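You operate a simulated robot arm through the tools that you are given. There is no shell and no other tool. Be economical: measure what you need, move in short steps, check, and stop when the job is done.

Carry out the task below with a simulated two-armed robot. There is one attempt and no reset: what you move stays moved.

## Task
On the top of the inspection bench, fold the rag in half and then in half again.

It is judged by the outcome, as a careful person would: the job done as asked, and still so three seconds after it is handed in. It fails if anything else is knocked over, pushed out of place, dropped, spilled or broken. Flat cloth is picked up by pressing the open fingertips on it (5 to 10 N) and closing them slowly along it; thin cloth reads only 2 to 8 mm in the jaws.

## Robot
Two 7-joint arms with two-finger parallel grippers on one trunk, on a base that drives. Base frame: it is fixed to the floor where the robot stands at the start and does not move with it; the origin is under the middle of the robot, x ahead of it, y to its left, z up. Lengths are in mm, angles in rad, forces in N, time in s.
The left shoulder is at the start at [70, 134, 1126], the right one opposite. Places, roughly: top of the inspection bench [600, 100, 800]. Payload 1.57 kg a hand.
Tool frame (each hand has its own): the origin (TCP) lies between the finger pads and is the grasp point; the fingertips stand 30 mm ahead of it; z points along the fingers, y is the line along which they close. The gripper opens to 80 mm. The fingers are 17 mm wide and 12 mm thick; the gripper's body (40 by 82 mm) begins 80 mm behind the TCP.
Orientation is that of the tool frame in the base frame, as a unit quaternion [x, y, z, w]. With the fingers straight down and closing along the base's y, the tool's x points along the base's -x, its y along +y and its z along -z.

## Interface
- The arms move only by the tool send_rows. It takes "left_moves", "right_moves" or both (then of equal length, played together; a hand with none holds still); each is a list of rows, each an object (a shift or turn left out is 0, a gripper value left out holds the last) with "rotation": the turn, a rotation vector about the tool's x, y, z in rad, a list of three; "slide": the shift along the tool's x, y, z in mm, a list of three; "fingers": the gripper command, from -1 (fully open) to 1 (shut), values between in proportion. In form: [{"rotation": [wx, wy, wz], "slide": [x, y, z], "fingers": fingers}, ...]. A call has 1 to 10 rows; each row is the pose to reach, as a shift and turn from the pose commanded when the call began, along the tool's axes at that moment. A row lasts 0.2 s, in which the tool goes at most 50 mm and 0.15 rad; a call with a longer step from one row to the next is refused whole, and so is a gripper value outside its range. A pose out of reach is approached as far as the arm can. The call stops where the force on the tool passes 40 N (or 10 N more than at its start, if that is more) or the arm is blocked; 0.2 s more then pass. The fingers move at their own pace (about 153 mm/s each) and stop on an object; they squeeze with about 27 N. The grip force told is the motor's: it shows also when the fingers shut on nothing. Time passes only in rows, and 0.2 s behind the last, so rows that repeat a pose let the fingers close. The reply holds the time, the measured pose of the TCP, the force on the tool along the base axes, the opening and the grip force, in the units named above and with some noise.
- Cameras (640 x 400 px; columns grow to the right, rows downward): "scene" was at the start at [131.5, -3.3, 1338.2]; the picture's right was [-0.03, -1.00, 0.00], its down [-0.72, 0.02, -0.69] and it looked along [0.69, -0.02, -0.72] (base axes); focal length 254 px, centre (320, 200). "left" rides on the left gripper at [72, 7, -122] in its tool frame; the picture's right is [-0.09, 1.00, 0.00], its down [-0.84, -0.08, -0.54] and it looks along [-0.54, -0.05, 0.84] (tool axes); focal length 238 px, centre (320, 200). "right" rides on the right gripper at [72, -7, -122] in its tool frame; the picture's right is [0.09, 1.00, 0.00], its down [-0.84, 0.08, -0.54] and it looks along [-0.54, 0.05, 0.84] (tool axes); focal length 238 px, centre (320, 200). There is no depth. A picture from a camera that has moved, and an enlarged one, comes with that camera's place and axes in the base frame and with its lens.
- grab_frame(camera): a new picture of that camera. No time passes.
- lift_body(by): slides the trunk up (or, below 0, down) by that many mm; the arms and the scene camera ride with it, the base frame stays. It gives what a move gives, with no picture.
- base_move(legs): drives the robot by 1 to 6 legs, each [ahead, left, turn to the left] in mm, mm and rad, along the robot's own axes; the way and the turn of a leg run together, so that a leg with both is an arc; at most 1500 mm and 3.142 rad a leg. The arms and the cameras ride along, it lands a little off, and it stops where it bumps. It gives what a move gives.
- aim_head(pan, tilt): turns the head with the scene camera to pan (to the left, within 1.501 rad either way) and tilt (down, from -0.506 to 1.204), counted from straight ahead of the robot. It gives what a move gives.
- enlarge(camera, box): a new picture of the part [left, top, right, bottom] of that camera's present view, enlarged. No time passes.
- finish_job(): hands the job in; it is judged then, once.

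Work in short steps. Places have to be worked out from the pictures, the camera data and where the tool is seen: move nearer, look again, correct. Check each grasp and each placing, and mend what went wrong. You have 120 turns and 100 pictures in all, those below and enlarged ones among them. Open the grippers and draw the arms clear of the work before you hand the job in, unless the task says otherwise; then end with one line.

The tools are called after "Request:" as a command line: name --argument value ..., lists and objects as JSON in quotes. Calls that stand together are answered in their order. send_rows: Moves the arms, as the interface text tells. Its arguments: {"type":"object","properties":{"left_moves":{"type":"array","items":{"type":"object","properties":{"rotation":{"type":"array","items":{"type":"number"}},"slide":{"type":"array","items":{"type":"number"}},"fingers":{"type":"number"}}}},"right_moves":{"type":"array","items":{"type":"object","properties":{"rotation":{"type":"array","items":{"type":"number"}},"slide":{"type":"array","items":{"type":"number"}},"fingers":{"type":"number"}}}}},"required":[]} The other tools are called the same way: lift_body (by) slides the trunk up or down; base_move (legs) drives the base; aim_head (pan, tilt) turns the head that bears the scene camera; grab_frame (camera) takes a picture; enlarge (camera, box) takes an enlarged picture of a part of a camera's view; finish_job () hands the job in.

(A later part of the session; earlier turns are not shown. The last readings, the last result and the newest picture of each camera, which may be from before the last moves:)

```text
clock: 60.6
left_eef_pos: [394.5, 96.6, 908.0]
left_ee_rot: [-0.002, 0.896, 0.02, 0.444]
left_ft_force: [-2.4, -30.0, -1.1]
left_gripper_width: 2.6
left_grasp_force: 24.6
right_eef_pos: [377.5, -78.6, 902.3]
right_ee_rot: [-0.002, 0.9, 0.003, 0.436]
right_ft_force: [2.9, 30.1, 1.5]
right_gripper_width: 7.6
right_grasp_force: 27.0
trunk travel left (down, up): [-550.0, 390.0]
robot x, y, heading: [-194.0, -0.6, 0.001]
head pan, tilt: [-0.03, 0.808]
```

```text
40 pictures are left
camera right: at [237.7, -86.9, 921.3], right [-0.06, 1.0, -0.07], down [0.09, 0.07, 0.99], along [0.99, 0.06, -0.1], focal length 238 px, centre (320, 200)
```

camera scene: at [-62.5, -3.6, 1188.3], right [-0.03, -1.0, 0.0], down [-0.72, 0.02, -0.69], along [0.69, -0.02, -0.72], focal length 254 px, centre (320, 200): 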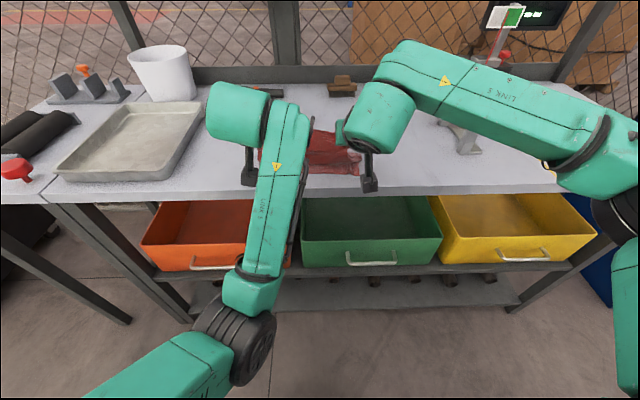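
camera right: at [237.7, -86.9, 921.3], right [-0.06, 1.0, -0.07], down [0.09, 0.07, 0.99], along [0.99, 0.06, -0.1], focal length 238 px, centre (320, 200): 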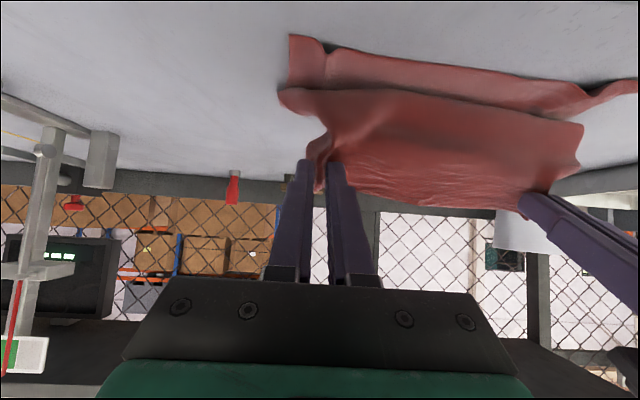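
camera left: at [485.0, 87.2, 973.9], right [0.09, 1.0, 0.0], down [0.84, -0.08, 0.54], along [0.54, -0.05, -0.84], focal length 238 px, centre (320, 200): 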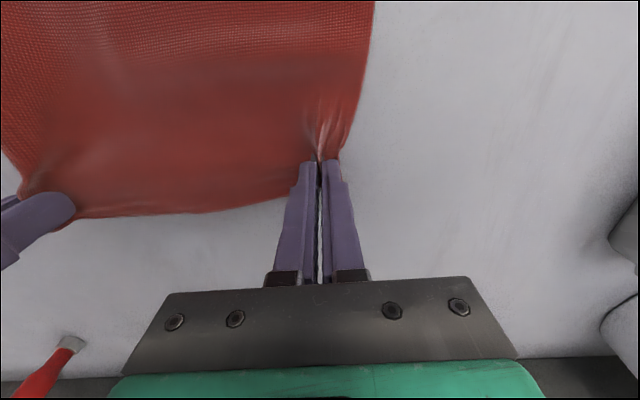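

The tilted hands are bringing the edge over nicely; the left drifted out 17 mm, making 30 N tension, so I move the right hand 13 mm toward it and lower both 25 mm, then back up 28 mm.

Request:
send_rows --left_moves '[{"slide": [0, -2, 0]}, {"slide": [10, -2, 8]}, {"slide": [22, -2, 18]}, {"slide": [22, -2, 18]}]' --right_moves '[{"slide": [0, 13, 0]}, {"slide": [10, 13, 8]}, {"slide": [19.5, 13, 15.5]}, {"slide": [19.5, 13, 15.5]}]'

Request:
base_move --legs '[[-28, 0, 0]]'

Request:
grab_frame --camera "left"

Request:
grab_frame --camera "right"

```text
clock: 61.6
left_eef_pos: [398.6, 105.0, 891.3]
left_ee_rot: [-0.006, 0.889, 0.031, 0.456]
left_ft_force: [-1.8, -17.1, -1.9]
left_gripper_width: 2.5
left_grasp_force: 23.1
right_eef_pos: [377.6, -64.0, 877.0]
right_ee_rot: [-0.001, 0.9, 0.003, 0.436]
right_ft_force: [2.2, 16.2, 0.7]
right_gripper_width: 6.9
right_grasp_force: 26.7
trunk travel left (down, up): [-550.0, 390.0]
robot x, y, heading: [-191.5, 0.3, 0.002]
head pan, tilt: [-0.03, 0.808]
```

```text
clock: 62.4
left_eef_pos: [370.7, 103.5, 887.1]
left_ee_rot: [-0.004, 0.891, 0.033, 0.453]
left_ft_force: [-2.4, -16.5, -0.5]
left_gripper_width: 2.1
left_grasp_force: 23.9
right_eef_pos: [350.6, -64.7, 876.6]
right_ee_rot: [-0.002, 0.9, 0.003, 0.436]
right_ft_force: [2.4, 17.2, 0.8]
right_gripper_width: 7.0
right_grasp_force: 26.7
trunk travel left (down, up): [-550.0, 390.0]
robot x, y, heading: [-218.1, 0.6, 0.003]
head pan, tilt: [-0.03, 0.808]
```

```text
39 pictures are left
camera left: at [229.7, 105.1, 902.4], right [0.02, 0.99, 0.13], down [0.06, -0.13, 0.99], along [1.0, -0.01, -0.06], focal length 238 px, centre (320, 200)
```

left: 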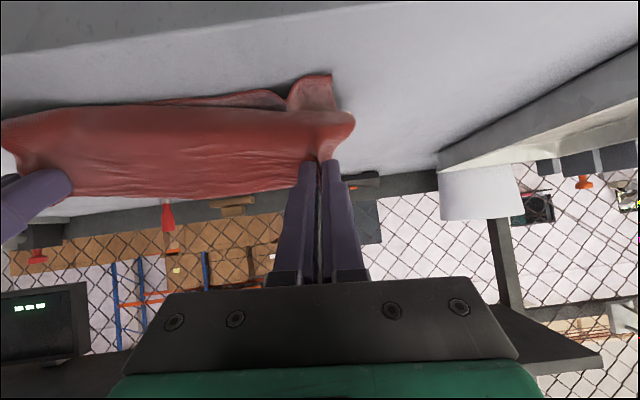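

```text
38 pictures are left
camera right: at [210.5, -73.6, 896.1], right [-0.06, 1.0, -0.07], down [0.09, 0.07, 0.99], along [0.99, 0.06, -0.1], focal length 238 px, centre (320, 200)
```

right: 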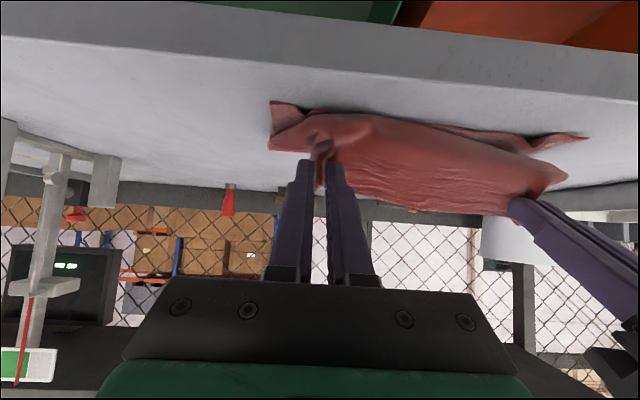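

The lip points the right way. The left is near a posture limit, so I ease its tilt by 0.2 rad while drawing it inward and lowering both hands.

Request:
send_rows --left_moves '[{"rotation": [0, 0.1, 0], "slide": [3, -5, 8]}, {"rotation": [0, 0.2, 0], "slide": [8, -10, 14]}, {"rotation": [0, 0.25, 0], "slide": [13, -15, 20]}, {"rotation": [0, 0.25, 0], "slide": [18, -15, 26]}, {"rotation": [0, 0.25, 0], "slide": [18, -15, 26]}]' --right_moves '[{"slide": [0, 0, 0]}, {"slide": [4, 0, 3]}, {"slide": [8, 0, 6]}, {"slide": [12, 0, 9]}, {"slide": [15.6, 0, 12.4]}]'

Request:
grab_frame --camera "left"

Request:
grab_frame --camera "right"

```text
clock: 63.6
left_eef_pos: [383.1, 95.1, 860.2]
left_ee_rot: [-0.011, 0.94, 0.034, 0.34]
left_ft_force: [-0.8, -2.8, 0.5]
left_gripper_width: 2.2
left_grasp_force: 24.2
right_eef_pos: [351.6, -66.2, 856.8]
right_ee_rot: [-0.001, 0.9, 0.002, 0.436]
right_ft_force: [-0.4, 1.9, -0.4]
right_gripper_width: 6.4
right_grasp_force: 26.5
trunk travel left (down, up): [-550.0, 390.0]
robot x, y, heading: [-220.4, 2.1, 0.002]
head pan, tilt: [-0.03, 0.808]
```

```text
37 pictures are left
camera left: at [249.7, 93.8, 907.7], right [0.03, 0.99, 0.12], down [0.3, -0.12, 0.95], along [0.95, 0.01, -0.3], focal length 238 px, centre (320, 200)
```

left: 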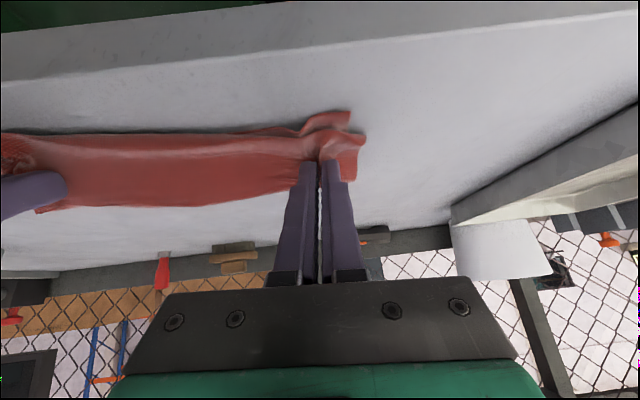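

```text
36 pictures are left
camera right: at [210.8, -74.0, 876.2], right [-0.06, 1.0, -0.07], down [0.09, 0.07, 0.99], along [0.99, 0.06, -0.1], focal length 238 px, centre (320, 200)
```

right: 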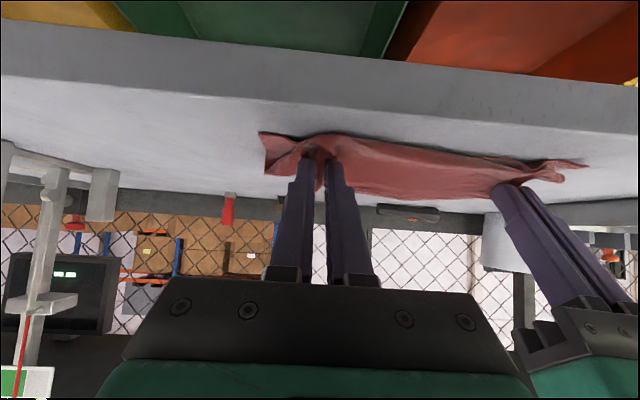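

Left tip is at x≈402 versus near corner ≈364; it should come ~20 mm nearer, while the right is right. I advance the right 20 mm then back the base 20 mm.

Request:
send_rows --right_moves '[{"slide": [-6, 0, 8]}, {"slide": [-12.4, 0, 15.6]}]'

Request:
base_move --legs '[[-22, 0, 0]]'

Request:
grab_frame --camera "left"

Request:
enlarge --camera "scene" --box '[220, 80, 420, 205]'

```text
clock: 64.2
left_eef_pos: [381.5, 95.8, 858.1]
left_ee_rot: [-0.01, 0.94, 0.036, 0.339]
left_ft_force: [-0.2, -0.3, 0.2]
left_gripper_width: 2.2
left_grasp_force: 24.5
right_eef_pos: [369.3, -64.7, 857.3]
right_ee_rot: [-0.002, 0.9, 0.003, 0.436]
right_ft_force: [0.0, 0.3, -0.2]
right_gripper_width: 6.2
right_grasp_force: 26.2
trunk travel left (down, up): [-550.0, 390.0]
robot x, y, heading: [-223.4, -0.5, -0.003]
head pan, tilt: [-0.03, 0.808]
```

```text
clock: 65.0
left_eef_pos: [360.5, 95.2, 856.4]
left_ee_rot: [-0.01, 0.941, 0.037, 0.338]
left_ft_force: [-0.5, -1.5, -0.7]
left_gripper_width: 2.1
left_grasp_force: 23.6
right_eef_pos: [349.2, -65.3, 856.9]
right_ee_rot: [-0.001, 0.9, 0.003, 0.435]
right_ft_force: [0.4, 0.3, -0.1]
right_gripper_width: 6.3
right_grasp_force: 26.6
trunk travel left (down, up): [-550.0, 390.0]
robot x, y, heading: [-244.5, -1.7, -0.001]
head pan, tilt: [-0.03, 0.808]
```

```text
35 pictures are left
camera left: at [227.6, 93.8, 905.1], right [0.03, 0.99, 0.12], down [0.3, -0.12, 0.94], along [0.95, 0.01, -0.31], focal length 238 px, centre (320, 200)
```

left: 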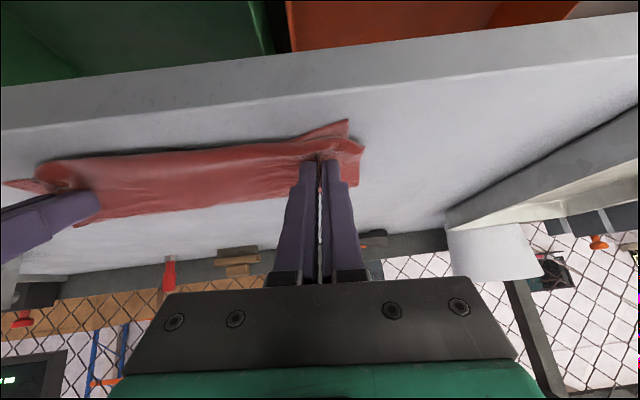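

```text
3.20 times, centred on (320, 142) of scene
camera zoom: at [-111.1, -3.6, 1188.1], right [-0.03, -1.0, 0.0], down [-0.72, 0.02, -0.69], along [0.69, -0.02, -0.72], focal length 814 px, centre (320, 384)
```

zoom: 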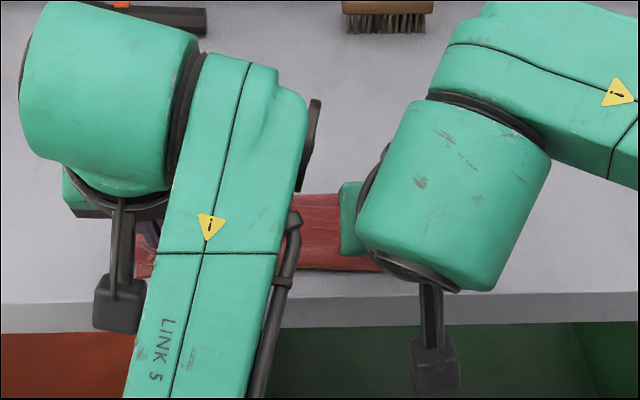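

Positions look right. Lower a last few mm, open, and retreat backward along the fingers.

Request:
send_rows --left_moves '[{"slide": [4, 0, 5]}, {"slide": [5, 0, 6]}, {"slide": [5, 0, 6], "fingers": 0.8}, {"slide": [5, 0, 6], "fingers": 0.6}, {"slide": [5, 0, 6], "fingers": 0.4}, {"slide": [5, 0, -5], "fingers": 0.4}, {"slide": [4, 0, -25], "fingers": 0.4}, {"slide": [2, 0, -55]}, {"slide": [0, 0, -85]}, {"slide": [0, 0, -85]}]' --right_moves '[{"slide": [4, 0, 3]}, {"slide": [5, 0, 4]}, {"slide": [5, 0, 4], "fingers": 0.8}, {"slide": [5, 0, 4], "fingers": 0.6}, {"slide": [5, 0, 4], "fingers": 0.4}, {"slide": [5, 0, -5], "fingers": 0.4}, {"slide": [4, 0, -25], "fingers": 0.4}, {"slide": [2, 0, -55]}, {"slide": [0, 0, -85]}, {"slide": [0, 0, -85]}]'

Request:
grab_frame --camera "left"

Request:
grab_frame --camera "right"

```text
clock: 67.2
left_eef_pos: [310.5, 103.9, 918.7]
left_ee_rot: [-0.019, 0.94, 0.054, 0.336]
left_ft_force: [0.0, -1.0, 0.3]
left_gripper_width: 24.2
left_grasp_force: 0.0
right_eef_pos: [283.4, -64.3, 910.4]
right_ee_rot: [-0.001, 0.9, 0.003, 0.435]
right_ft_force: [-0.4, 0.5, -0.3]
right_gripper_width: 23.8
right_grasp_force: 0.1
trunk travel left (down, up): [-550.0, 390.0]
robot x, y, heading: [-242.2, -3.0, 0.0]
head pan, tilt: [-0.03, 0.808]
```

```text
33 pictures are left
camera left: at [176.9, 97.4, 967.7], right [0.0, 0.99, 0.15], down [0.31, -0.14, 0.94], along [0.95, 0.05, -0.3], focal length 238 px, centre (320, 200)
```

left: 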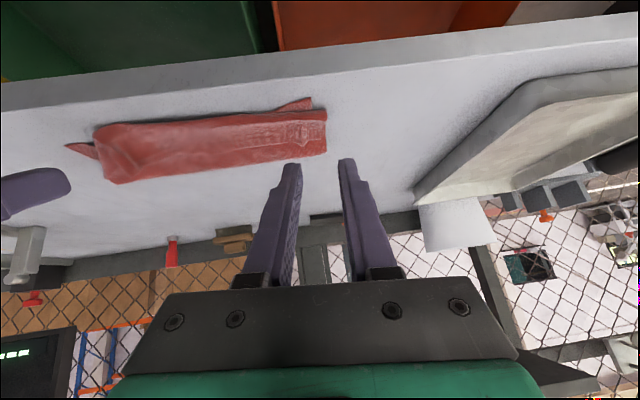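

```text
32 pictures are left
camera right: at [143.4, -73.8, 928.9], right [-0.06, 1.0, -0.07], down [0.09, 0.07, 0.99], along [0.99, 0.06, -0.1], focal length 238 px, centre (320, 200)
```

right: 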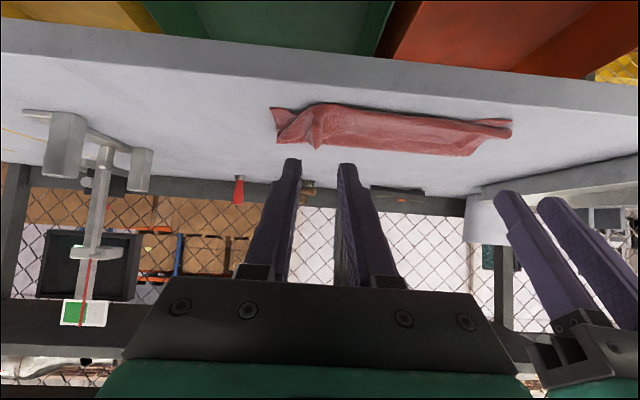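

Released well. Spread and raise the hands to see the cloth from above.

Request:
send_rows --left_moves '[{"slide": [-16, 20, -20]}, {"slide": [-32, 40, -40]}, {"slide": [-48, 70, -60]}, {"slide": [-64, 100, -77]}]' --right_moves '[{"slide": [-20, -20, -15], "rotation": [0, 0.14, 0]}, {"slide": [-40, -45, -30], "rotation": [0, 0.28, 0]}, {"slide": [-60, -70, -45], "rotation": [0, 0.42, 0]}, {"slide": [-78, -100, -62], "rotation": [0, 0.56, 0]}]'

Request:
grab_frame --camera "scene"

Request:
enlarge --camera "scene" --box '[230, 80, 410, 192]'

```text
clock: 68.2
left_eef_pos: [323.5, 187.1, 1024.5]
left_ee_rot: [-0.009, 0.94, 0.037, 0.339]
left_ft_force: [-0.5, 1.0, -0.5]
left_gripper_width: 23.9
left_grasp_force: 0.1
left hand out of reach, approached as far as the arm can: row 2, 3, 4
right_eef_pos: [281.9, -165.4, 1011.1]
right_ee_rot: [-0.004, 0.986, 0.003, 0.169]
right_ft_force: [-0.1, -0.3, -0.6]
right_gripper_width: 23.9
right_grasp_force: 0.1
trunk travel left (down, up): [-550.0, 390.0]
robot x, y, heading: [-243.5, 0.3, -0.0]
head pan, tilt: [-0.03, 0.808]
```

```text
31 pictures are left
camera scene: at [-112.0, -3.4, 1188.2], right [-0.03, -1.0, 0.0], down [-0.72, 0.02, -0.69], along [0.69, -0.02, -0.72], focal length 254 px, centre (320, 200)
```

scene: 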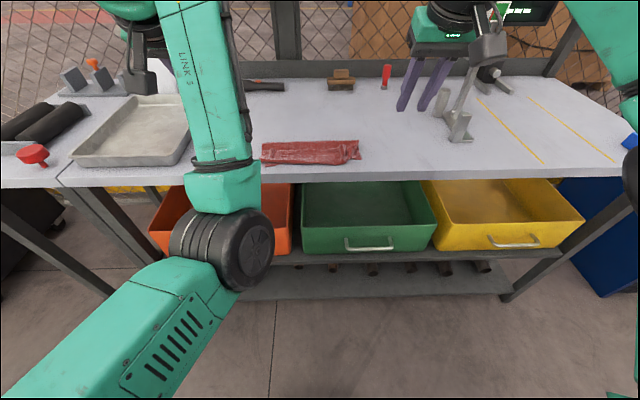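

```text
3.56 times, centred on (320, 136) of scene
camera zoom: at [-112.0, -3.4, 1188.2], right [-0.03, -1.0, 0.0], down [-0.72, 0.02, -0.69], along [0.69, -0.02, -0.72], focal length 905 px, centre (320, 428)
```

zoom: 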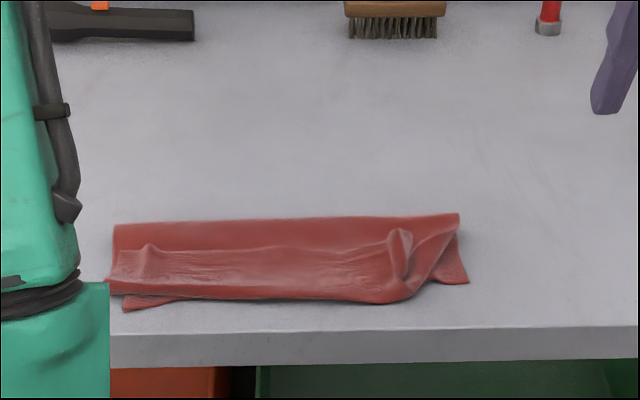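

I need a closer top view: raise the trunk 150 mm and drive forward 200 mm.

Request:
lift_body --by 150

Request:
base_move --legs '[[150, 0, 0]]'

Request:
grab_frame --camera "scene"

Request:
enlarge --camera "scene" --box '[240, 200, 400, 300]'

```text
clock: 70.0
left_eef_pos: [322.9, 186.9, 1173.3]
left_ee_rot: [-0.009, 0.94, 0.036, 0.339]
left_ft_force: [-0.1, 0.0, -0.1]
left_gripper_width: 24.1
left_grasp_force: 0.1
right_eef_pos: [281.9, -165.1, 1160.7]
right_ee_rot: [-0.003, 0.985, 0.003, 0.17]
right_ft_force: [-0.7, 0.0, 0.5]
right_gripper_width: 24.1
right_grasp_force: 0.1
trunk travel left (down, up): [-700.0, 240.0]
robot x, y, heading: [-240.5, -2.1, -0.003]
head pan, tilt: [-0.03, 0.808]
```

```text
clock: 71.4
left_eef_pos: [472.5, 186.9, 1175.6]
left_ee_rot: [-0.01, 0.94, 0.036, 0.339]
left_ft_force: [0.2, -0.6, 0.2]
left_gripper_width: 23.8
left_grasp_force: 0.0
right_eef_pos: [430.4, -167.2, 1160.9]
right_ee_rot: [-0.004, 0.985, 0.003, 0.171]
right_ft_force: [1.0, 0.0, 0.4]
right_gripper_width: 24.2
right_grasp_force: 0.0
trunk travel left (down, up): [-700.0, 240.0]
robot x, y, heading: [-92.1, -2.9, 0.002]
head pan, tilt: [-0.03, 0.808]
```

```text
29 pictures are left
camera scene: at [36.9, -3.5, 1338.5], right [-0.03, -1.0, 0.0], down [-0.72, 0.02, -0.69], along [0.69, -0.02, -0.72], focal length 254 px, centre (320, 200)
```

scene: 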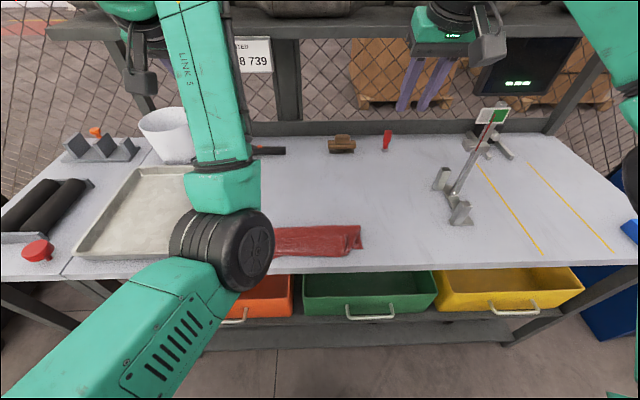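

```text
4.00 times, centred on (320, 250) of scene
camera zoom: at [36.9, -3.5, 1338.5], right [-0.03, -1.0, 0.0], down [-0.72, 0.02, -0.69], along [0.69, -0.02, -0.72], focal length 1018 px, centre (320, 0)
```

zoom: 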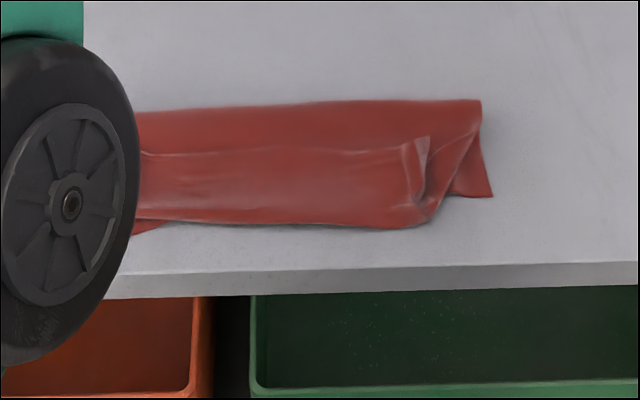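

The edge still curled back as a ~50 mm cuff (fold x≈442, bend x≈354, edge x≈405), since the grips sagged a loop below them. I'll re-grip the tufts, lift the layer fully taut to reset the fold line, then lay it down under tension and release higher. First reposition the trunk and base.

Request:
lift_body --by -150

Request:
base_move --legs '[[-98, 0, 0]]'

Request:
send_rows --left_moves '[{"rotation": [0.01, 0.1, 0.003], "slide": [9, -12, 16], "fingers": 0}, {"rotation": [0.02, 0.2, 0.006], "slide": [19, -25, 32]}, {"rotation": [0.03, 0.3, 0.009], "slide": [28, -38, 48]}, {"rotation": [0.042, 0.4, 0.012], "slide": [38, -50, 64]}, {"rotation": [0.052, 0.5, 0.014], "slide": [48, -63, 80]}, {"rotation": [0.063, 0.6, 0.017], "slide": [57, -76, 97]}, {"rotation": [0.073, 0.692, 0.02], "slide": [67, -88, 113]}, {"rotation": [0.073, 0.692, 0.02], "slide": [67, -88, 113]}]' --right_moves '[{"rotation": [0.001, 0.05, 0.001], "slide": [-2, 13, 19], "fingers": 0}, {"rotation": [0.002, 0.1, 0.002], "slide": [-3, 26, 38]}, {"rotation": [0.003, 0.15, 0.003], "slide": [-5, 39, 57]}, {"rotation": [0.004, 0.2, 0.004], "slide": [-7, 52, 76]}, {"rotation": [0.005, 0.25, 0.005], "slide": [-9, 65, 95]}, {"rotation": [0.006, 0.3, 0.006], "slide": [-10, 78, 114]}, {"rotation": [0.006, 0.343, 0.008], "slide": [-12, 91, 133]}, {"rotation": [0.006, 0.343, 0.008], "slide": [-12, 91, 133]}]'

Request:
grab_frame --camera "left"

Request:
grab_frame --camera "right"

```text
clock: 73.1
left_eef_pos: [475.1, 186.2, 1023.2]
left_ee_rot: [-0.01, 0.94, 0.037, 0.339]
left_ft_force: [0.6, 0.2, -0.2]
left_gripper_width: 23.9
left_grasp_force: 0.0
right_eef_pos: [432.8, -167.2, 1009.7]
right_ee_rot: [-0.003, 0.985, 0.003, 0.17]
right_ft_force: [-0.1, -0.4, 0.0]
right_gripper_width: 24.3
right_grasp_force: 0.0
trunk travel left (down, up): [-550.0, 390.0]
robot x, y, heading: [-92.1, -0.4, -0.002]
head pan, tilt: [-0.03, 0.808]
```

```text
clock: 74.3
left_eef_pos: [375.5, 186.4, 1025.0]
left_ee_rot: [-0.01, 0.94, 0.037, 0.339]
left_ft_force: [0.3, 0.4, 0.2]
left_gripper_width: 24.1
left_grasp_force: 0.1
right_eef_pos: [335.8, -168.1, 1008.9]
right_ee_rot: [-0.004, 0.985, 0.004, 0.17]
right_ft_force: [-0.2, -0.2, 0.2]
right_gripper_width: 23.9
right_grasp_force: 0.0
trunk travel left (down, up): [-550.0, 390.0]
robot x, y, heading: [-187.9, 4.1, -0.0]
head pan, tilt: [-0.03, 0.808]
```

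```text
clock: 76.1
left_eef_pos: [399.8, 106.6, 889.0]
left_ee_rot: [-0.001, 1.0, 0.0, -0.001]
left_ft_force: [1.2, 0.1, -0.6]
left_gripper_width: 39.8
left_grasp_force: 0.0
left hand out of reach, approached as far as the arm can: row 1, 2, 3, 4, 5, 7
right_eef_pos: [395.2, -79.6, 905.2]
right_ee_rot: [0.001, 1.0, 0.002, 0.028]
right_ft_force: [-0.3, -0.3, -0.3]
right_gripper_width: 40.1
right_grasp_force: 0.1
right hand out of reach, approached as far as the arm can: row 7
trunk travel left (down, up): [-550.0, 390.0]
robot x, y, heading: [-189.2, -1.2, 0.005]
head pan, tilt: [-0.03, 0.808]
```

```text
27 pictures are left
camera left: at [328.5, 114.8, 1010.9], right [0.09, 1.0, 0.0], down [0.84, -0.08, 0.54], along [0.54, -0.05, -0.84], focal length 238 px, centre (320, 200)
```

left: 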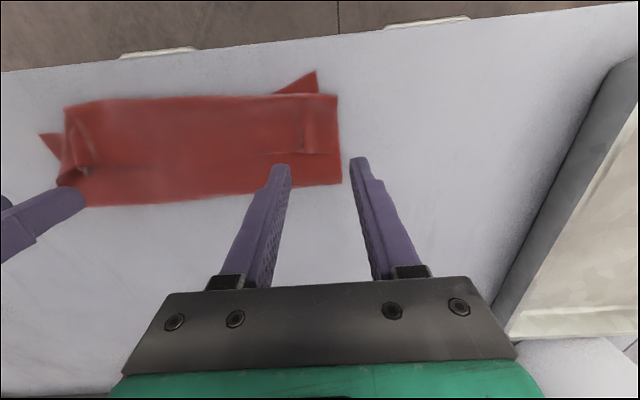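

```text
26 pictures are left
camera right: at [315.5, -87.7, 1023.9], right [-0.09, 1.0, 0.0], down [0.81, 0.07, 0.59], along [0.58, 0.05, -0.81], focal length 238 px, centre (320, 200)
```

right: 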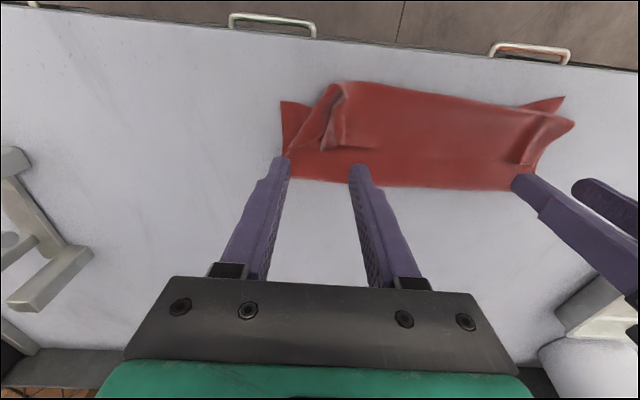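

Tufts seen near (388,100) and (385,-66). Back up 12 mm, lower onto them and close.

Request:
base_move --legs '[[-13, 0, 0]]'

Request:
send_rows --left_moves '[{"slide": [0, -3, 12]}, {"slide": [0, -5, 24]}, {"slide": [0, -5, 32]}, {"slide": [0, -5, 34]}, {"slide": [0, -5, 34], "fingers": 0.4}, {"slide": [0, -5, 34], "fingers": 0.7}, {"slide": [0, -5, 34], "fingers": 1}, {"slide": [0, -5, 34], "fingers": 1}]' --right_moves '[{"rotation": [0, 0.056, 0], "slide": [0, 12, 16]}, {"rotation": [0, 0.056, 0], "slide": [0, 12, 32]}, {"rotation": [0, 0.056, 0], "slide": [0, 12, 44]}, {"rotation": [0, 0.056, 0], "slide": [0, 12, 49]}, {"rotation": [0, 0.056, 0], "slide": [0, 12, 49], "fingers": 0.4}, {"rotation": [0, 0.056, 0], "slide": [0, 12, 49], "fingers": 0.7}, {"rotation": [0, 0.056, 0], "slide": [0, 12, 49], "fingers": 1}, {"rotation": [0, 0.056, 0], "slide": [0, 12, 49], "fingers": 1}]'

Request:
grab_frame --camera "left"

```text
clock: 76.8
left_eef_pos: [387.3, 106.3, 888.3]
left_ee_rot: [0.0, 1.0, 0.001, -0.001]
left_ft_force: [0.1, -0.3, -0.4]
left_gripper_width: 40.1
left_grasp_force: 0.1
right_eef_pos: [380.4, -80.6, 905.9]
right_ee_rot: [0.0, 1.0, 0.002, 0.027]
right_ft_force: [0.6, -0.1, 0.8]
right_gripper_width: 40.3
right_grasp_force: 0.1
trunk travel left (down, up): [-550.0, 390.0]
robot x, y, heading: [-205.7, 0.9, -0.001]
head pan, tilt: [-0.03, 0.808]
```

```text
clock: 78.6
left_eef_pos: [388.0, 101.7, 855.4]
left_ee_rot: [0.001, 1.0, 0.001, 0.0]
left_ft_force: [0.0, -4.3, 3.2]
left_gripper_width: 2.7
left_grasp_force: 24.8
right_eef_pos: [377.6, -62.8, 861.5]
right_ee_rot: [-0.011, 1.0, 0.0, -0.005]
right_ft_force: [-0.4, 4.4, -0.6]
right_gripper_width: 2.3
right_grasp_force: 23.6
right hand out of reach, approached as far as the arm can: row 1, 2, 3, 4
trunk travel left (down, up): [-550.0, 390.0]
robot x, y, heading: [-204.6, 0.3, -0.001]
head pan, tilt: [-0.03, 0.808]
```

```text
25 pictures are left
camera left: at [315.1, 109.3, 977.3], right [0.09, 1.0, 0.0], down [0.84, -0.08, 0.54], along [0.54, -0.05, -0.84], focal length 238 px, centre (320, 200)
```

left: 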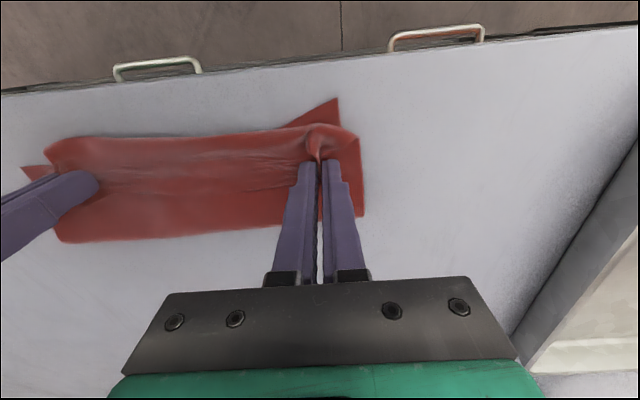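

Both tufts gripped (2.7, 2.3 mm). Lift 35 mm, drive forward 40, lift 40 more, forward 40, to hang the layer taut over the middle.

Request:
send_rows --left_moves '[{"slide": [0, 0, -12]}, {"slide": [0, 0, -24]}, {"slide": [0, 0, -38]}]' --right_moves '[{"slide": [0, 0, -10]}, {"slide": [0, 0, -20]}, {"slide": [0, 0, -33]}]'

Request:
base_move --legs '[[40, 0, 0]]'

Request:
send_rows --left_moves '[{"slide": [0, 0, -15]}, {"slide": [0, 0, -30]}, {"slide": [0, 0, -45]}]' --right_moves '[{"slide": [0, 0, -15]}, {"slide": [0, 0, -30]}, {"slide": [0, 0, -45]}]'

Request:
base_move --legs '[[40, 0, 0]]'

Request:
grab_frame --camera "scene"

Request:
grab_frame --camera "right"

```text
clock: 79.4
left_eef_pos: [387.3, 101.2, 891.7]
left_ee_rot: [0.002, 1.0, 0.0, 0.0]
left_ft_force: [-0.2, -11.6, -1.5]
left_gripper_width: 3.1
left_grasp_force: 24.5
right_eef_pos: [373.4, -70.0, 881.6]
right_ee_rot: [0.0, 1.0, 0.003, 0.001]
right_ft_force: [0.9, 11.9, 1.4]
right_gripper_width: 2.7
right_grasp_force: 24.7
right hand out of reach, approached as far as the arm can: row 1, 2, 3
trunk travel left (down, up): [-550.0, 390.0]
robot x, y, heading: [-206.2, 2.4, 0.001]
head pan, tilt: [-0.03, 0.808]
```

```text
clock: 80.3
left_eef_pos: [426.2, 101.4, 893.0]
left_ee_rot: [0.0, 1.0, 0.001, 0.0]
left_ft_force: [-1.0, -14.1, -1.3]
left_gripper_width: 3.2
left_grasp_force: 24.2
right_eef_pos: [413.5, -70.0, 881.7]
right_ee_rot: [0.0, 1.0, 0.003, 0.0]
right_ft_force: [0.9, 14.3, 0.5]
right_gripper_width: 3.0
right_grasp_force: 24.6
trunk travel left (down, up): [-550.0, 390.0]
robot x, y, heading: [-162.9, -3.5, 0.005]
head pan, tilt: [-0.03, 0.808]
```

```text
clock: 81.1
left_eef_pos: [418.6, 102.5, 936.7]
left_ee_rot: [0.002, 1.0, -0.002, 0.0]
left_ft_force: [-0.6, -16.7, -0.7]
left_gripper_width: 3.2
left_grasp_force: 24.4
left hand out of reach, approached as far as the arm can: row 3
right_eef_pos: [405.5, -73.1, 924.1]
right_ee_rot: [0.0, 1.0, 0.003, 0.001]
right_ft_force: [0.8, 17.5, 1.7]
right_gripper_width: 2.8
right_grasp_force: 24.1
right hand out of reach, approached as far as the arm can: row 2, 3
trunk travel left (down, up): [-550.0, 390.0]
robot x, y, heading: [-162.4, 1.5, -0.001]
head pan, tilt: [-0.03, 0.808]
```

```text
clock: 82.0
left_eef_pos: [457.8, 103.7, 937.6]
left_ee_rot: [0.002, 1.0, -0.001, 0.0]
left_ft_force: [-1.4, -19.5, -1.8]
left_gripper_width: 4.0
left_grasp_force: 24.4
right_eef_pos: [445.5, -72.9, 923.6]
right_ee_rot: [-0.001, 1.0, 0.003, 0.001]
right_ft_force: [0.9, 19.4, 1.8]
right_gripper_width: 2.7
right_grasp_force: 24.6
trunk travel left (down, up): [-550.0, 390.0]
robot x, y, heading: [-122.0, -1.8, -0.002]
head pan, tilt: [-0.03, 0.808]
```

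```text
24 pictures are left
camera scene: at [6.7, -3.5, 1188.3], right [-0.03, -1.0, 0.0], down [-0.72, 0.02, -0.69], along [0.69, -0.02, -0.72], focal length 254 px, centre (320, 200)
```

scene: 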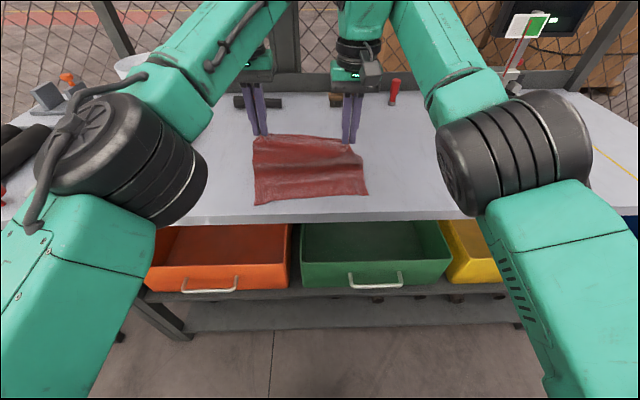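

```text
23 pictures are left
camera right: at [373.7, -81.6, 1045.7], right [-0.09, 1.0, 0.01], down [0.84, 0.07, 0.54], along [0.54, 0.06, -0.84], focal length 238 px, centre (320, 200)
```

right: 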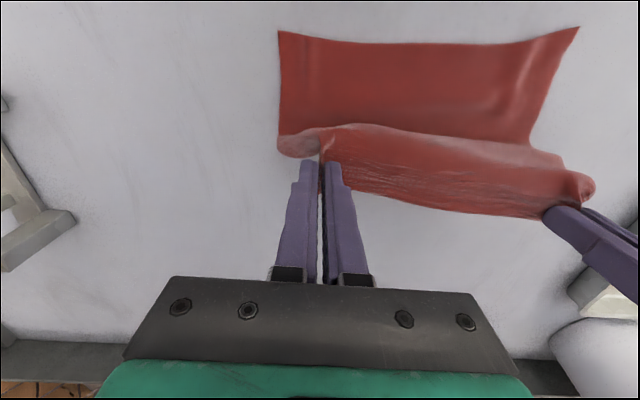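

The layer hangs but not fully taut yet. Bring hands slightly together, then use the trunk to lift 35 mm more.

Request:
send_rows --left_moves '[{"slide": [0, -4, 0]}, {"slide": [0, -4, 0]}]' --right_moves '[{"slide": [0, 4, 0]}, {"slide": [0, 4, -8]}]'

Request:
lift_body --by 35

Request:
grab_frame --camera "right"

```text
clock: 82.6
left_eef_pos: [459.0, 98.6, 937.0]
left_ee_rot: [0.001, 1.0, -0.001, 0.0]
left_ft_force: [-0.3, -6.0, -0.6]
left_gripper_width: 2.9
left_grasp_force: 24.4
right_eef_pos: [444.9, -68.7, 928.7]
right_ee_rot: [0.0, 1.0, 0.003, -0.001]
right_ft_force: [0.9, 6.7, 0.2]
right_gripper_width: 2.3
right_grasp_force: 23.9
trunk travel left (down, up): [-550.0, 390.0]
robot x, y, heading: [-124.3, 0.2, -0.001]
head pan, tilt: [-0.03, 0.808]
```

```text
clock: 83.4
left_eef_pos: [458.5, 98.4, 970.7]
left_ee_rot: [0.002, 1.0, -0.001, 0.001]
left_ft_force: [-1.0, -7.1, -0.5]
left_gripper_width: 2.9
left_grasp_force: 24.1
right_eef_pos: [444.6, -69.7, 964.8]
right_ee_rot: [-0.001, 1.0, 0.004, 0.0]
right_ft_force: [0.4, 6.9, -0.1]
right_gripper_width: 2.3
right_grasp_force: 24.0
trunk travel left (down, up): [-585.0, 355.0]
robot x, y, heading: [-122.4, -1.5, 0.004]
head pan, tilt: [-0.03, 0.808]
```

```text
22 pictures are left
camera right: at [372.5, -78.5, 1087.2], right [-0.09, 1.0, 0.01], down [0.84, 0.07, 0.54], along [0.54, 0.06, -0.84], focal length 238 px, centre (320, 200)
```

right: 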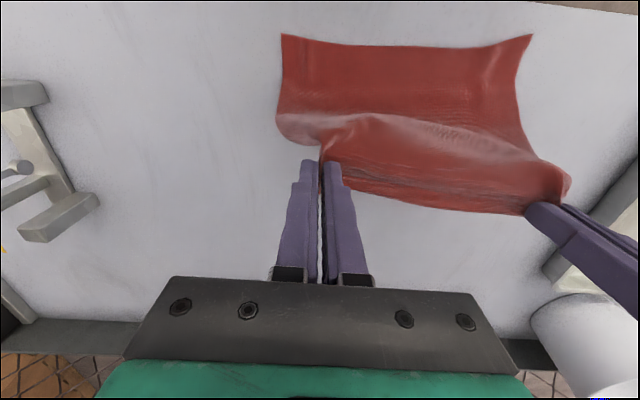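

Taut now. Tilt both hands 0.75 rad while lowering 45 mm, then drive back 70 mm.

Request:
send_rows --left_moves '[{"rotation": [0, -0.14, 0], "slide": [0, 0, 5]}, {"rotation": [0, -0.28, 0], "slide": [0, 0, 12]}, {"rotation": [0, -0.42, 0], "slide": [0, 0, 20]}, {"rotation": [0, -0.56, 0], "slide": [0, 0, 30]}, {"rotation": [0, -0.7, 0], "slide": [0, 0, 38]}, {"rotation": [0, -0.75, 0], "slide": [0, 0, 45]}, {"rotation": [0, -0.75, 0], "slide": [0, 0, 45]}]' --right_moves '[{"rotation": [0, -0.14, 0], "slide": [0, 0, 3]}, {"rotation": [0, -0.28, 0], "slide": [0, 0, 9]}, {"rotation": [0, -0.42, 0], "slide": [0, 0, 16]}, {"rotation": [0, -0.56, 0], "slide": [0, 0, 25]}, {"rotation": [0, -0.7, 0], "slide": [0, 0, 33]}, {"rotation": [0, -0.75, 0], "slide": [0, 0, 40]}, {"rotation": [0, -0.75, 0], "slide": [0, 0, 40]}]'

Request:
base_move --legs '[[-65, 0, 0]]'

Request:
grab_frame --camera "right"

```text
clock: 85.0
left_eef_pos: [459.0, 99.5, 925.3]
left_ee_rot: [0.001, 0.93, -0.001, 0.366]
left_ft_force: [0.1, -6.4, -0.6]
left_gripper_width: 2.8
left_grasp_force: 24.0
left hand out of reach, approached as far as the arm can: row 1, 2, 3, 4
right_eef_pos: [445.7, -69.7, 924.0]
right_ee_rot: [0.001, 0.931, 0.004, 0.366]
right_ft_force: [1.0, 7.1, -0.3]
right_gripper_width: 2.5
right_grasp_force: 24.0
right hand out of reach, approached as far as the arm can: row 1
trunk travel left (down, up): [-585.0, 355.0]
robot x, y, heading: [-124.3, 4.2, 0.003]
head pan, tilt: [-0.03, 0.808]
```

```text
clock: 86.0
left_eef_pos: [392.7, 99.7, 927.6]
left_ee_rot: [0.003, 0.93, -0.002, 0.367]
left_ft_force: [-0.6, -6.9, 0.1]
left_gripper_width: 2.9
left_grasp_force: 23.9
right_eef_pos: [377.8, -69.8, 926.2]
right_ee_rot: [0.001, 0.93, 0.003, 0.366]
right_ft_force: [1.1, 6.9, 0.7]
right_gripper_width: 2.5
right_grasp_force: 23.5
trunk travel left (down, up): [-585.0, 355.0]
robot x, y, heading: [-186.0, 2.0, -0.002]
head pan, tilt: [-0.03, 0.808]
```

```text
21 pictures are left
camera right: at [242.6, -78.2, 965.7], right [-0.07, 1.0, -0.06], down [0.24, 0.07, 0.97], along [0.97, 0.05, -0.25], focal length 238 px, centre (320, 200)
```

right: 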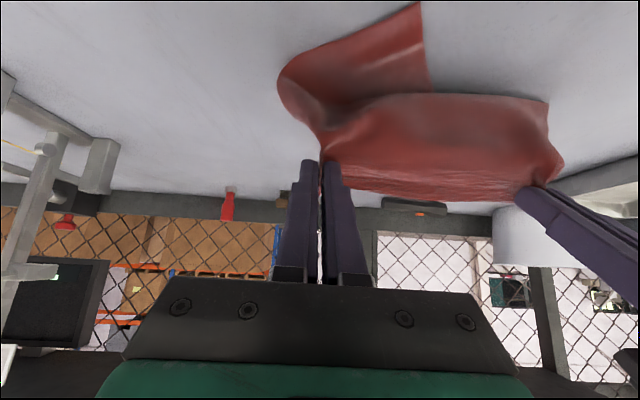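

The lower layer looks skewed in this view; check with the scene camera.

Request:
enlarge --camera "scene" --box '[200, 80, 440, 230]'

Request:
grab_frame --camera "left"

```text
2.67 times, centred on (320, 155) of scene
camera zoom: at [-58.1, -3.7, 1223.2], right [-0.03, -1.0, 0.0], down [-0.72, 0.02, -0.69], along [0.69, -0.02, -0.72], focal length 678 px, centre (320, 320)
```

zoom: 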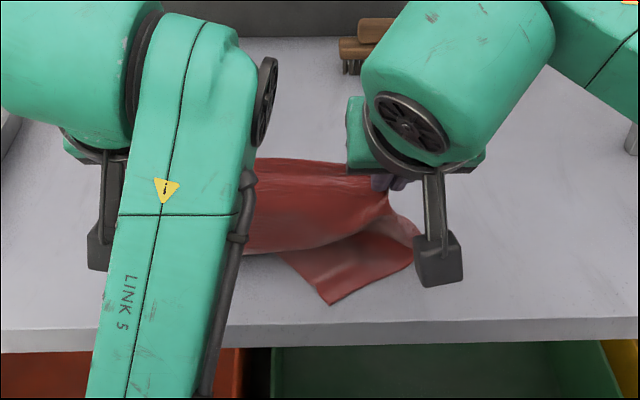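

```text
19 pictures are left
camera left: at [256.6, 107.5, 968.0], right [0.07, 1.0, 0.06], down [0.24, -0.08, 0.97], along [0.97, -0.05, -0.25], focal length 238 px, centre (320, 200)
```

left: 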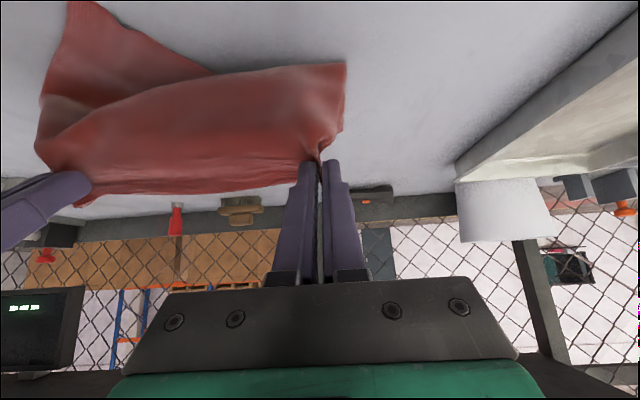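

The lower layer was dragged askew. Better plan: hang the rag wholly from the two grips, touch its bottom edge down at the far side, lay the lower half toward the robot, then carry the held edge forward over it — the held edge then never has to flip. First untilt, then lift the trunk so it hangs free.

Request:
send_rows --left_moves '[{"rotation": [0, 0.14, 0]}, {"rotation": [0, 0.28, 0]}, {"rotation": [0, 0.42, 0]}, {"rotation": [0, 0.56, 0]}, {"rotation": [0, 0.7, 0]}, {"rotation": [0, 0.75, 0]}, {"rotation": [0, 0.75, 0]}]' --right_moves '[{"rotation": [0, 0.14, 0]}, {"rotation": [0, 0.28, 0]}, {"rotation": [0, 0.42, 0]}, {"rotation": [0, 0.56, 0]}, {"rotation": [0, 0.7, 0]}, {"rotation": [0, 0.75, 0]}, {"rotation": [0, 0.75, 0]}]'

Request:
lift_body --by 185

Request:
base_move --legs '[[150, 0, 0]]'

Request:
grab_frame --camera "scene"

```text
clock: 87.6
left_eef_pos: [391.4, 99.6, 927.3]
left_ee_rot: [0.001, 1.0, -0.001, 0.0]
left_ft_force: [-0.7, -5.7, -0.6]
left_gripper_width: 3.0
left_grasp_force: 23.8
left hand out of reach, approached as far as the arm can: row 3, 4
right_eef_pos: [378.2, -70.2, 925.6]
right_ee_rot: [-0.001, 1.0, 0.003, 0.0]
right_ft_force: [0.2, 7.0, 0.1]
right_gripper_width: 2.2
right_grasp_force: 23.2
trunk travel left (down, up): [-585.0, 355.0]
robot x, y, heading: [-189.7, 0.0, -0.0]
head pan, tilt: [-0.03, 0.808]
```

```text
clock: 89.6
left_eef_pos: [392.5, 99.3, 1112.0]
left_ee_rot: [0.002, 1.0, -0.001, 0.0]
left_ft_force: [0.2, -7.0, -0.4]
left_gripper_width: 2.6
left_grasp_force: 24.2
right_eef_pos: [378.7, -69.9, 1110.7]
right_ee_rot: [0.0, 1.0, 0.004, -0.001]
right_ft_force: [0.9, 6.1, -1.0]
right_gripper_width: 2.5
right_grasp_force: 23.4
trunk travel left (down, up): [-770.0, 170.0]
robot x, y, heading: [-189.0, -1.1, 0.0]
head pan, tilt: [-0.03, 0.808]
```

```text
clock: 91.0
left_eef_pos: [539.7, 99.9, 1113.6]
left_ee_rot: [0.001, 1.0, 0.0, 0.002]
left_ft_force: [-0.9, -6.6, 0.5]
left_gripper_width: 2.9
left_grasp_force: 23.9
right_eef_pos: [527.2, -69.2, 1111.8]
right_ee_rot: [-0.001, 1.0, 0.004, 0.001]
right_ft_force: [0.2, 7.0, -0.3]
right_gripper_width: 2.5
right_grasp_force: 23.9
trunk travel left (down, up): [-770.0, 170.0]
robot x, y, heading: [-37.7, -4.1, 0.005]
head pan, tilt: [-0.03, 0.808]
```

```text
18 pictures are left
camera scene: at [89.2, -3.4, 1408.5], right [-0.03, -1.0, 0.0], down [-0.72, 0.02, -0.69], along [0.69, -0.02, -0.72], focal length 254 px, centre (320, 200)
```

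scene: 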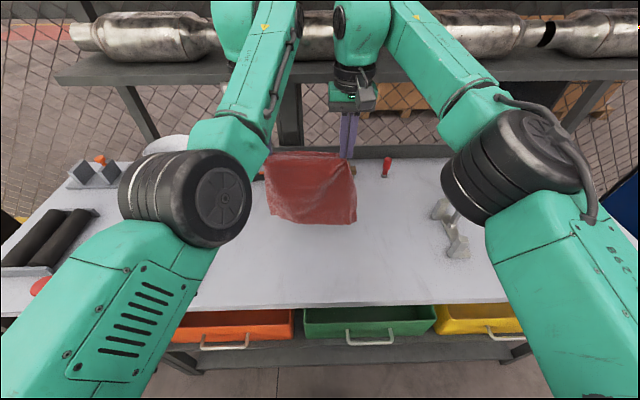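

The rag hangs cleanly. Lower until the bottom edge touches, then lay the lower half by alternating backing up and lowering.

Request:
lift_body --by -60

Request:
base_move --legs '[[-22, 0, 0]]'

Request:
lift_body --by -28

Request:
base_move --legs '[[-28, 0, 0]]'

Request:
grab_frame --camera "right"

Request:
grab_frame --camera "scene"

```text
clock: 92.0
left_eef_pos: [541.4, 100.0, 1052.4]
left_ee_rot: [0.001, 1.0, 0.0, 0.001]
left_ft_force: [-0.6, -5.5, -0.6]
left_gripper_width: 3.1
left_grasp_force: 24.2
right_eef_pos: [527.9, -69.3, 1051.7]
right_ee_rot: [-0.002, 1.0, 0.003, 0.001]
right_ft_force: [-0.2, 6.2, -0.3]
right_gripper_width: 2.3
right_grasp_force: 23.9
trunk travel left (down, up): [-710.0, 230.0]
robot x, y, heading: [-37.6, -1.2, -0.002]
head pan, tilt: [-0.03, 0.808]
```

```text
clock: 92.8
left_eef_pos: [523.2, 100.0, 1050.2]
left_ee_rot: [0.002, 1.0, 0.0, -0.002]
left_ft_force: [-0.8, -6.6, 0.7]
left_gripper_width: 3.2
left_grasp_force: 24.1
right_eef_pos: [509.8, -68.3, 1046.9]
right_ee_rot: [0.0, 1.0, 0.004, -0.002]
right_ft_force: [1.2, 5.7, -0.3]
right_gripper_width: 2.6
right_grasp_force: 24.0
trunk travel left (down, up): [-710.0, 230.0]
robot x, y, heading: [-59.1, -0.3, 0.002]
head pan, tilt: [-0.03, 0.808]
```

```text
clock: 93.5
left_eef_pos: [520.2, 100.7, 1024.5]
left_ee_rot: [0.001, 1.0, -0.001, 0.0]
left_ft_force: [-0.5, -6.5, 0.5]
left_gripper_width: 3.0
left_grasp_force: 24.4
right_eef_pos: [505.8, -69.3, 1023.4]
right_ee_rot: [-0.001, 1.0, 0.004, 0.001]
right_ft_force: [0.7, 6.6, 0.1]
right_gripper_width: 2.5
right_grasp_force: 23.8
trunk travel left (down, up): [-682.0, 258.0]
robot x, y, heading: [-61.2, -1.9, 0.003]
head pan, tilt: [-0.03, 0.808]
```

```text
clock: 94.3
left_eef_pos: [495.2, 99.7, 1020.9]
left_ee_rot: [0.002, 1.0, 0.0, -0.003]
left_ft_force: [0.1, -6.6, -1.0]
left_gripper_width: 3.1
left_grasp_force: 24.3
right_eef_pos: [483.1, -69.2, 1019.3]
right_ee_rot: [-0.001, 1.0, 0.004, -0.002]
right_ft_force: [1.0, 5.8, 0.6]
right_gripper_width: 2.1
right_grasp_force: 23.5
trunk travel left (down, up): [-682.0, 258.0]
robot x, y, heading: [-87.0, -1.4, 0.001]
head pan, tilt: [-0.03, 0.808]
```

```text
17 pictures are left
camera right: at [411.0, -78.1, 1142.0], right [-0.09, 1.0, 0.01], down [0.84, 0.08, 0.54], along [0.54, 0.06, -0.84], focal length 238 px, centre (320, 200)
```

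right: 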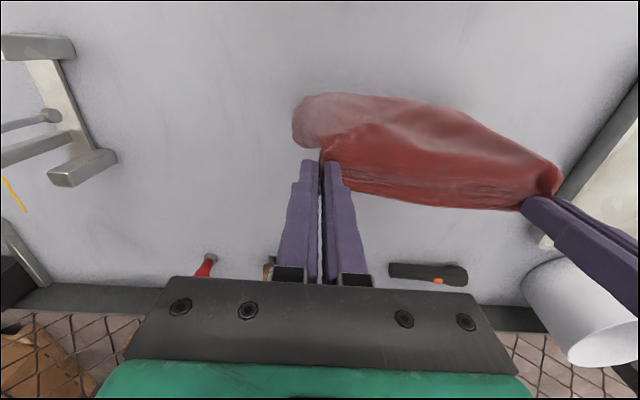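

```text
16 pictures are left
camera scene: at [47.4, -3.5, 1319.6], right [-0.03, -1.0, 0.0], down [-0.73, 0.02, -0.69], along [0.69, -0.02, -0.73], focal length 254 px, centre (320, 200)
```

scene: 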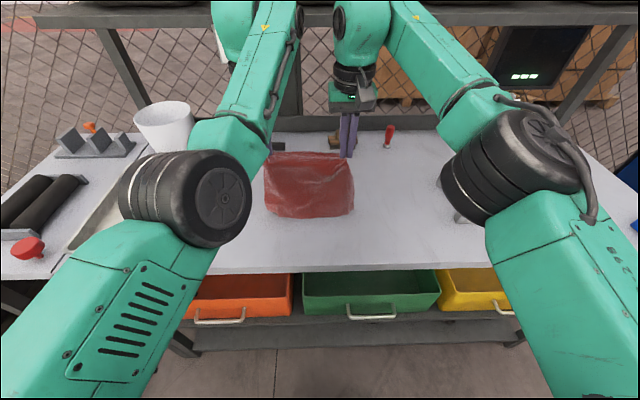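

The bulge faces the robot, so the bottom edge is being laid behind it as intended. Continue.

Request:
lift_body --by -30

Request:
base_move --legs '[[-28, 0, 0]]'

Request:
lift_body --by -30

Request:
base_move --legs '[[-20, 0, 0]]'

Request:
grab_frame --camera "right"

```text
clock: 95.1
left_eef_pos: [489.6, 99.2, 994.8]
left_ee_rot: [0.001, 1.0, 0.0, 0.0]
left_ft_force: [-1.5, -5.2, 0.8]
left_gripper_width: 3.1
left_grasp_force: 24.2
right_eef_pos: [477.6, -70.2, 993.1]
right_ee_rot: [-0.001, 1.0, 0.004, 0.001]
right_ft_force: [0.8, 5.8, 0.1]
right_gripper_width: 2.5
right_grasp_force: 23.6
trunk travel left (down, up): [-652.0, 288.0]
robot x, y, heading: [-88.4, 0.0, 0.005]
head pan, tilt: [-0.03, 0.808]
```

```text
clock: 95.9
left_eef_pos: [468.7, 100.4, 992.0]
left_ee_rot: [0.001, 1.0, -0.002, -0.003]
left_ft_force: [-0.4, -5.7, 0.0]
left_gripper_width: 3.1
left_grasp_force: 23.9
right_eef_pos: [454.5, -69.9, 990.4]
right_ee_rot: [-0.001, 1.0, 0.004, -0.001]
right_ft_force: [1.4, 6.6, -0.4]
right_gripper_width: 2.0
right_grasp_force: 23.7
trunk travel left (down, up): [-652.0, 288.0]
robot x, y, heading: [-115.3, -1.5, -0.0]
head pan, tilt: [-0.03, 0.808]
```

```text
clock: 96.7
left_eef_pos: [463.5, 99.5, 964.6]
left_ee_rot: [0.002, 1.0, -0.002, 0.0]
left_ft_force: [-0.9, -4.8, 0.3]
left_gripper_width: 3.1
left_grasp_force: 24.3
right_eef_pos: [450.1, -67.5, 962.2]
right_ee_rot: [-0.002, 1.0, 0.004, 0.001]
right_ft_force: [0.1, 4.8, 0.0]
right_gripper_width: 2.1
right_grasp_force: 23.8
trunk travel left (down, up): [-622.0, 318.0]
robot x, y, heading: [-115.4, -1.4, 0.003]
head pan, tilt: [-0.03, 0.808]
```

```text
clock: 97.4
left_eef_pos: [447.5, 99.4, 961.3]
left_ee_rot: [0.002, 1.0, -0.001, -0.001]
left_ft_force: [0.0, -5.4, 0.3]
left_gripper_width: 2.9
left_grasp_force: 23.7
right_eef_pos: [434.2, -68.5, 961.0]
right_ee_rot: [-0.001, 1.0, 0.004, -0.002]
right_ft_force: [0.8, 6.0, 0.1]
right_gripper_width: 2.5
right_grasp_force: 23.8
trunk travel left (down, up): [-622.0, 318.0]
robot x, y, heading: [-133.9, -1.0, 0.006]
head pan, tilt: [-0.03, 0.808]
```

```text
15 pictures are left
camera right: at [362.4, -78.4, 1082.4], right [-0.09, 1.0, 0.01], down [0.84, 0.08, 0.54], along [0.54, 0.06, -0.84], focal length 238 px, centre (320, 200)
```

right: 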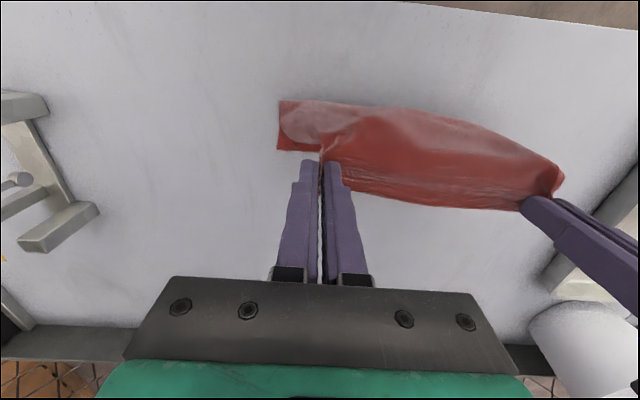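

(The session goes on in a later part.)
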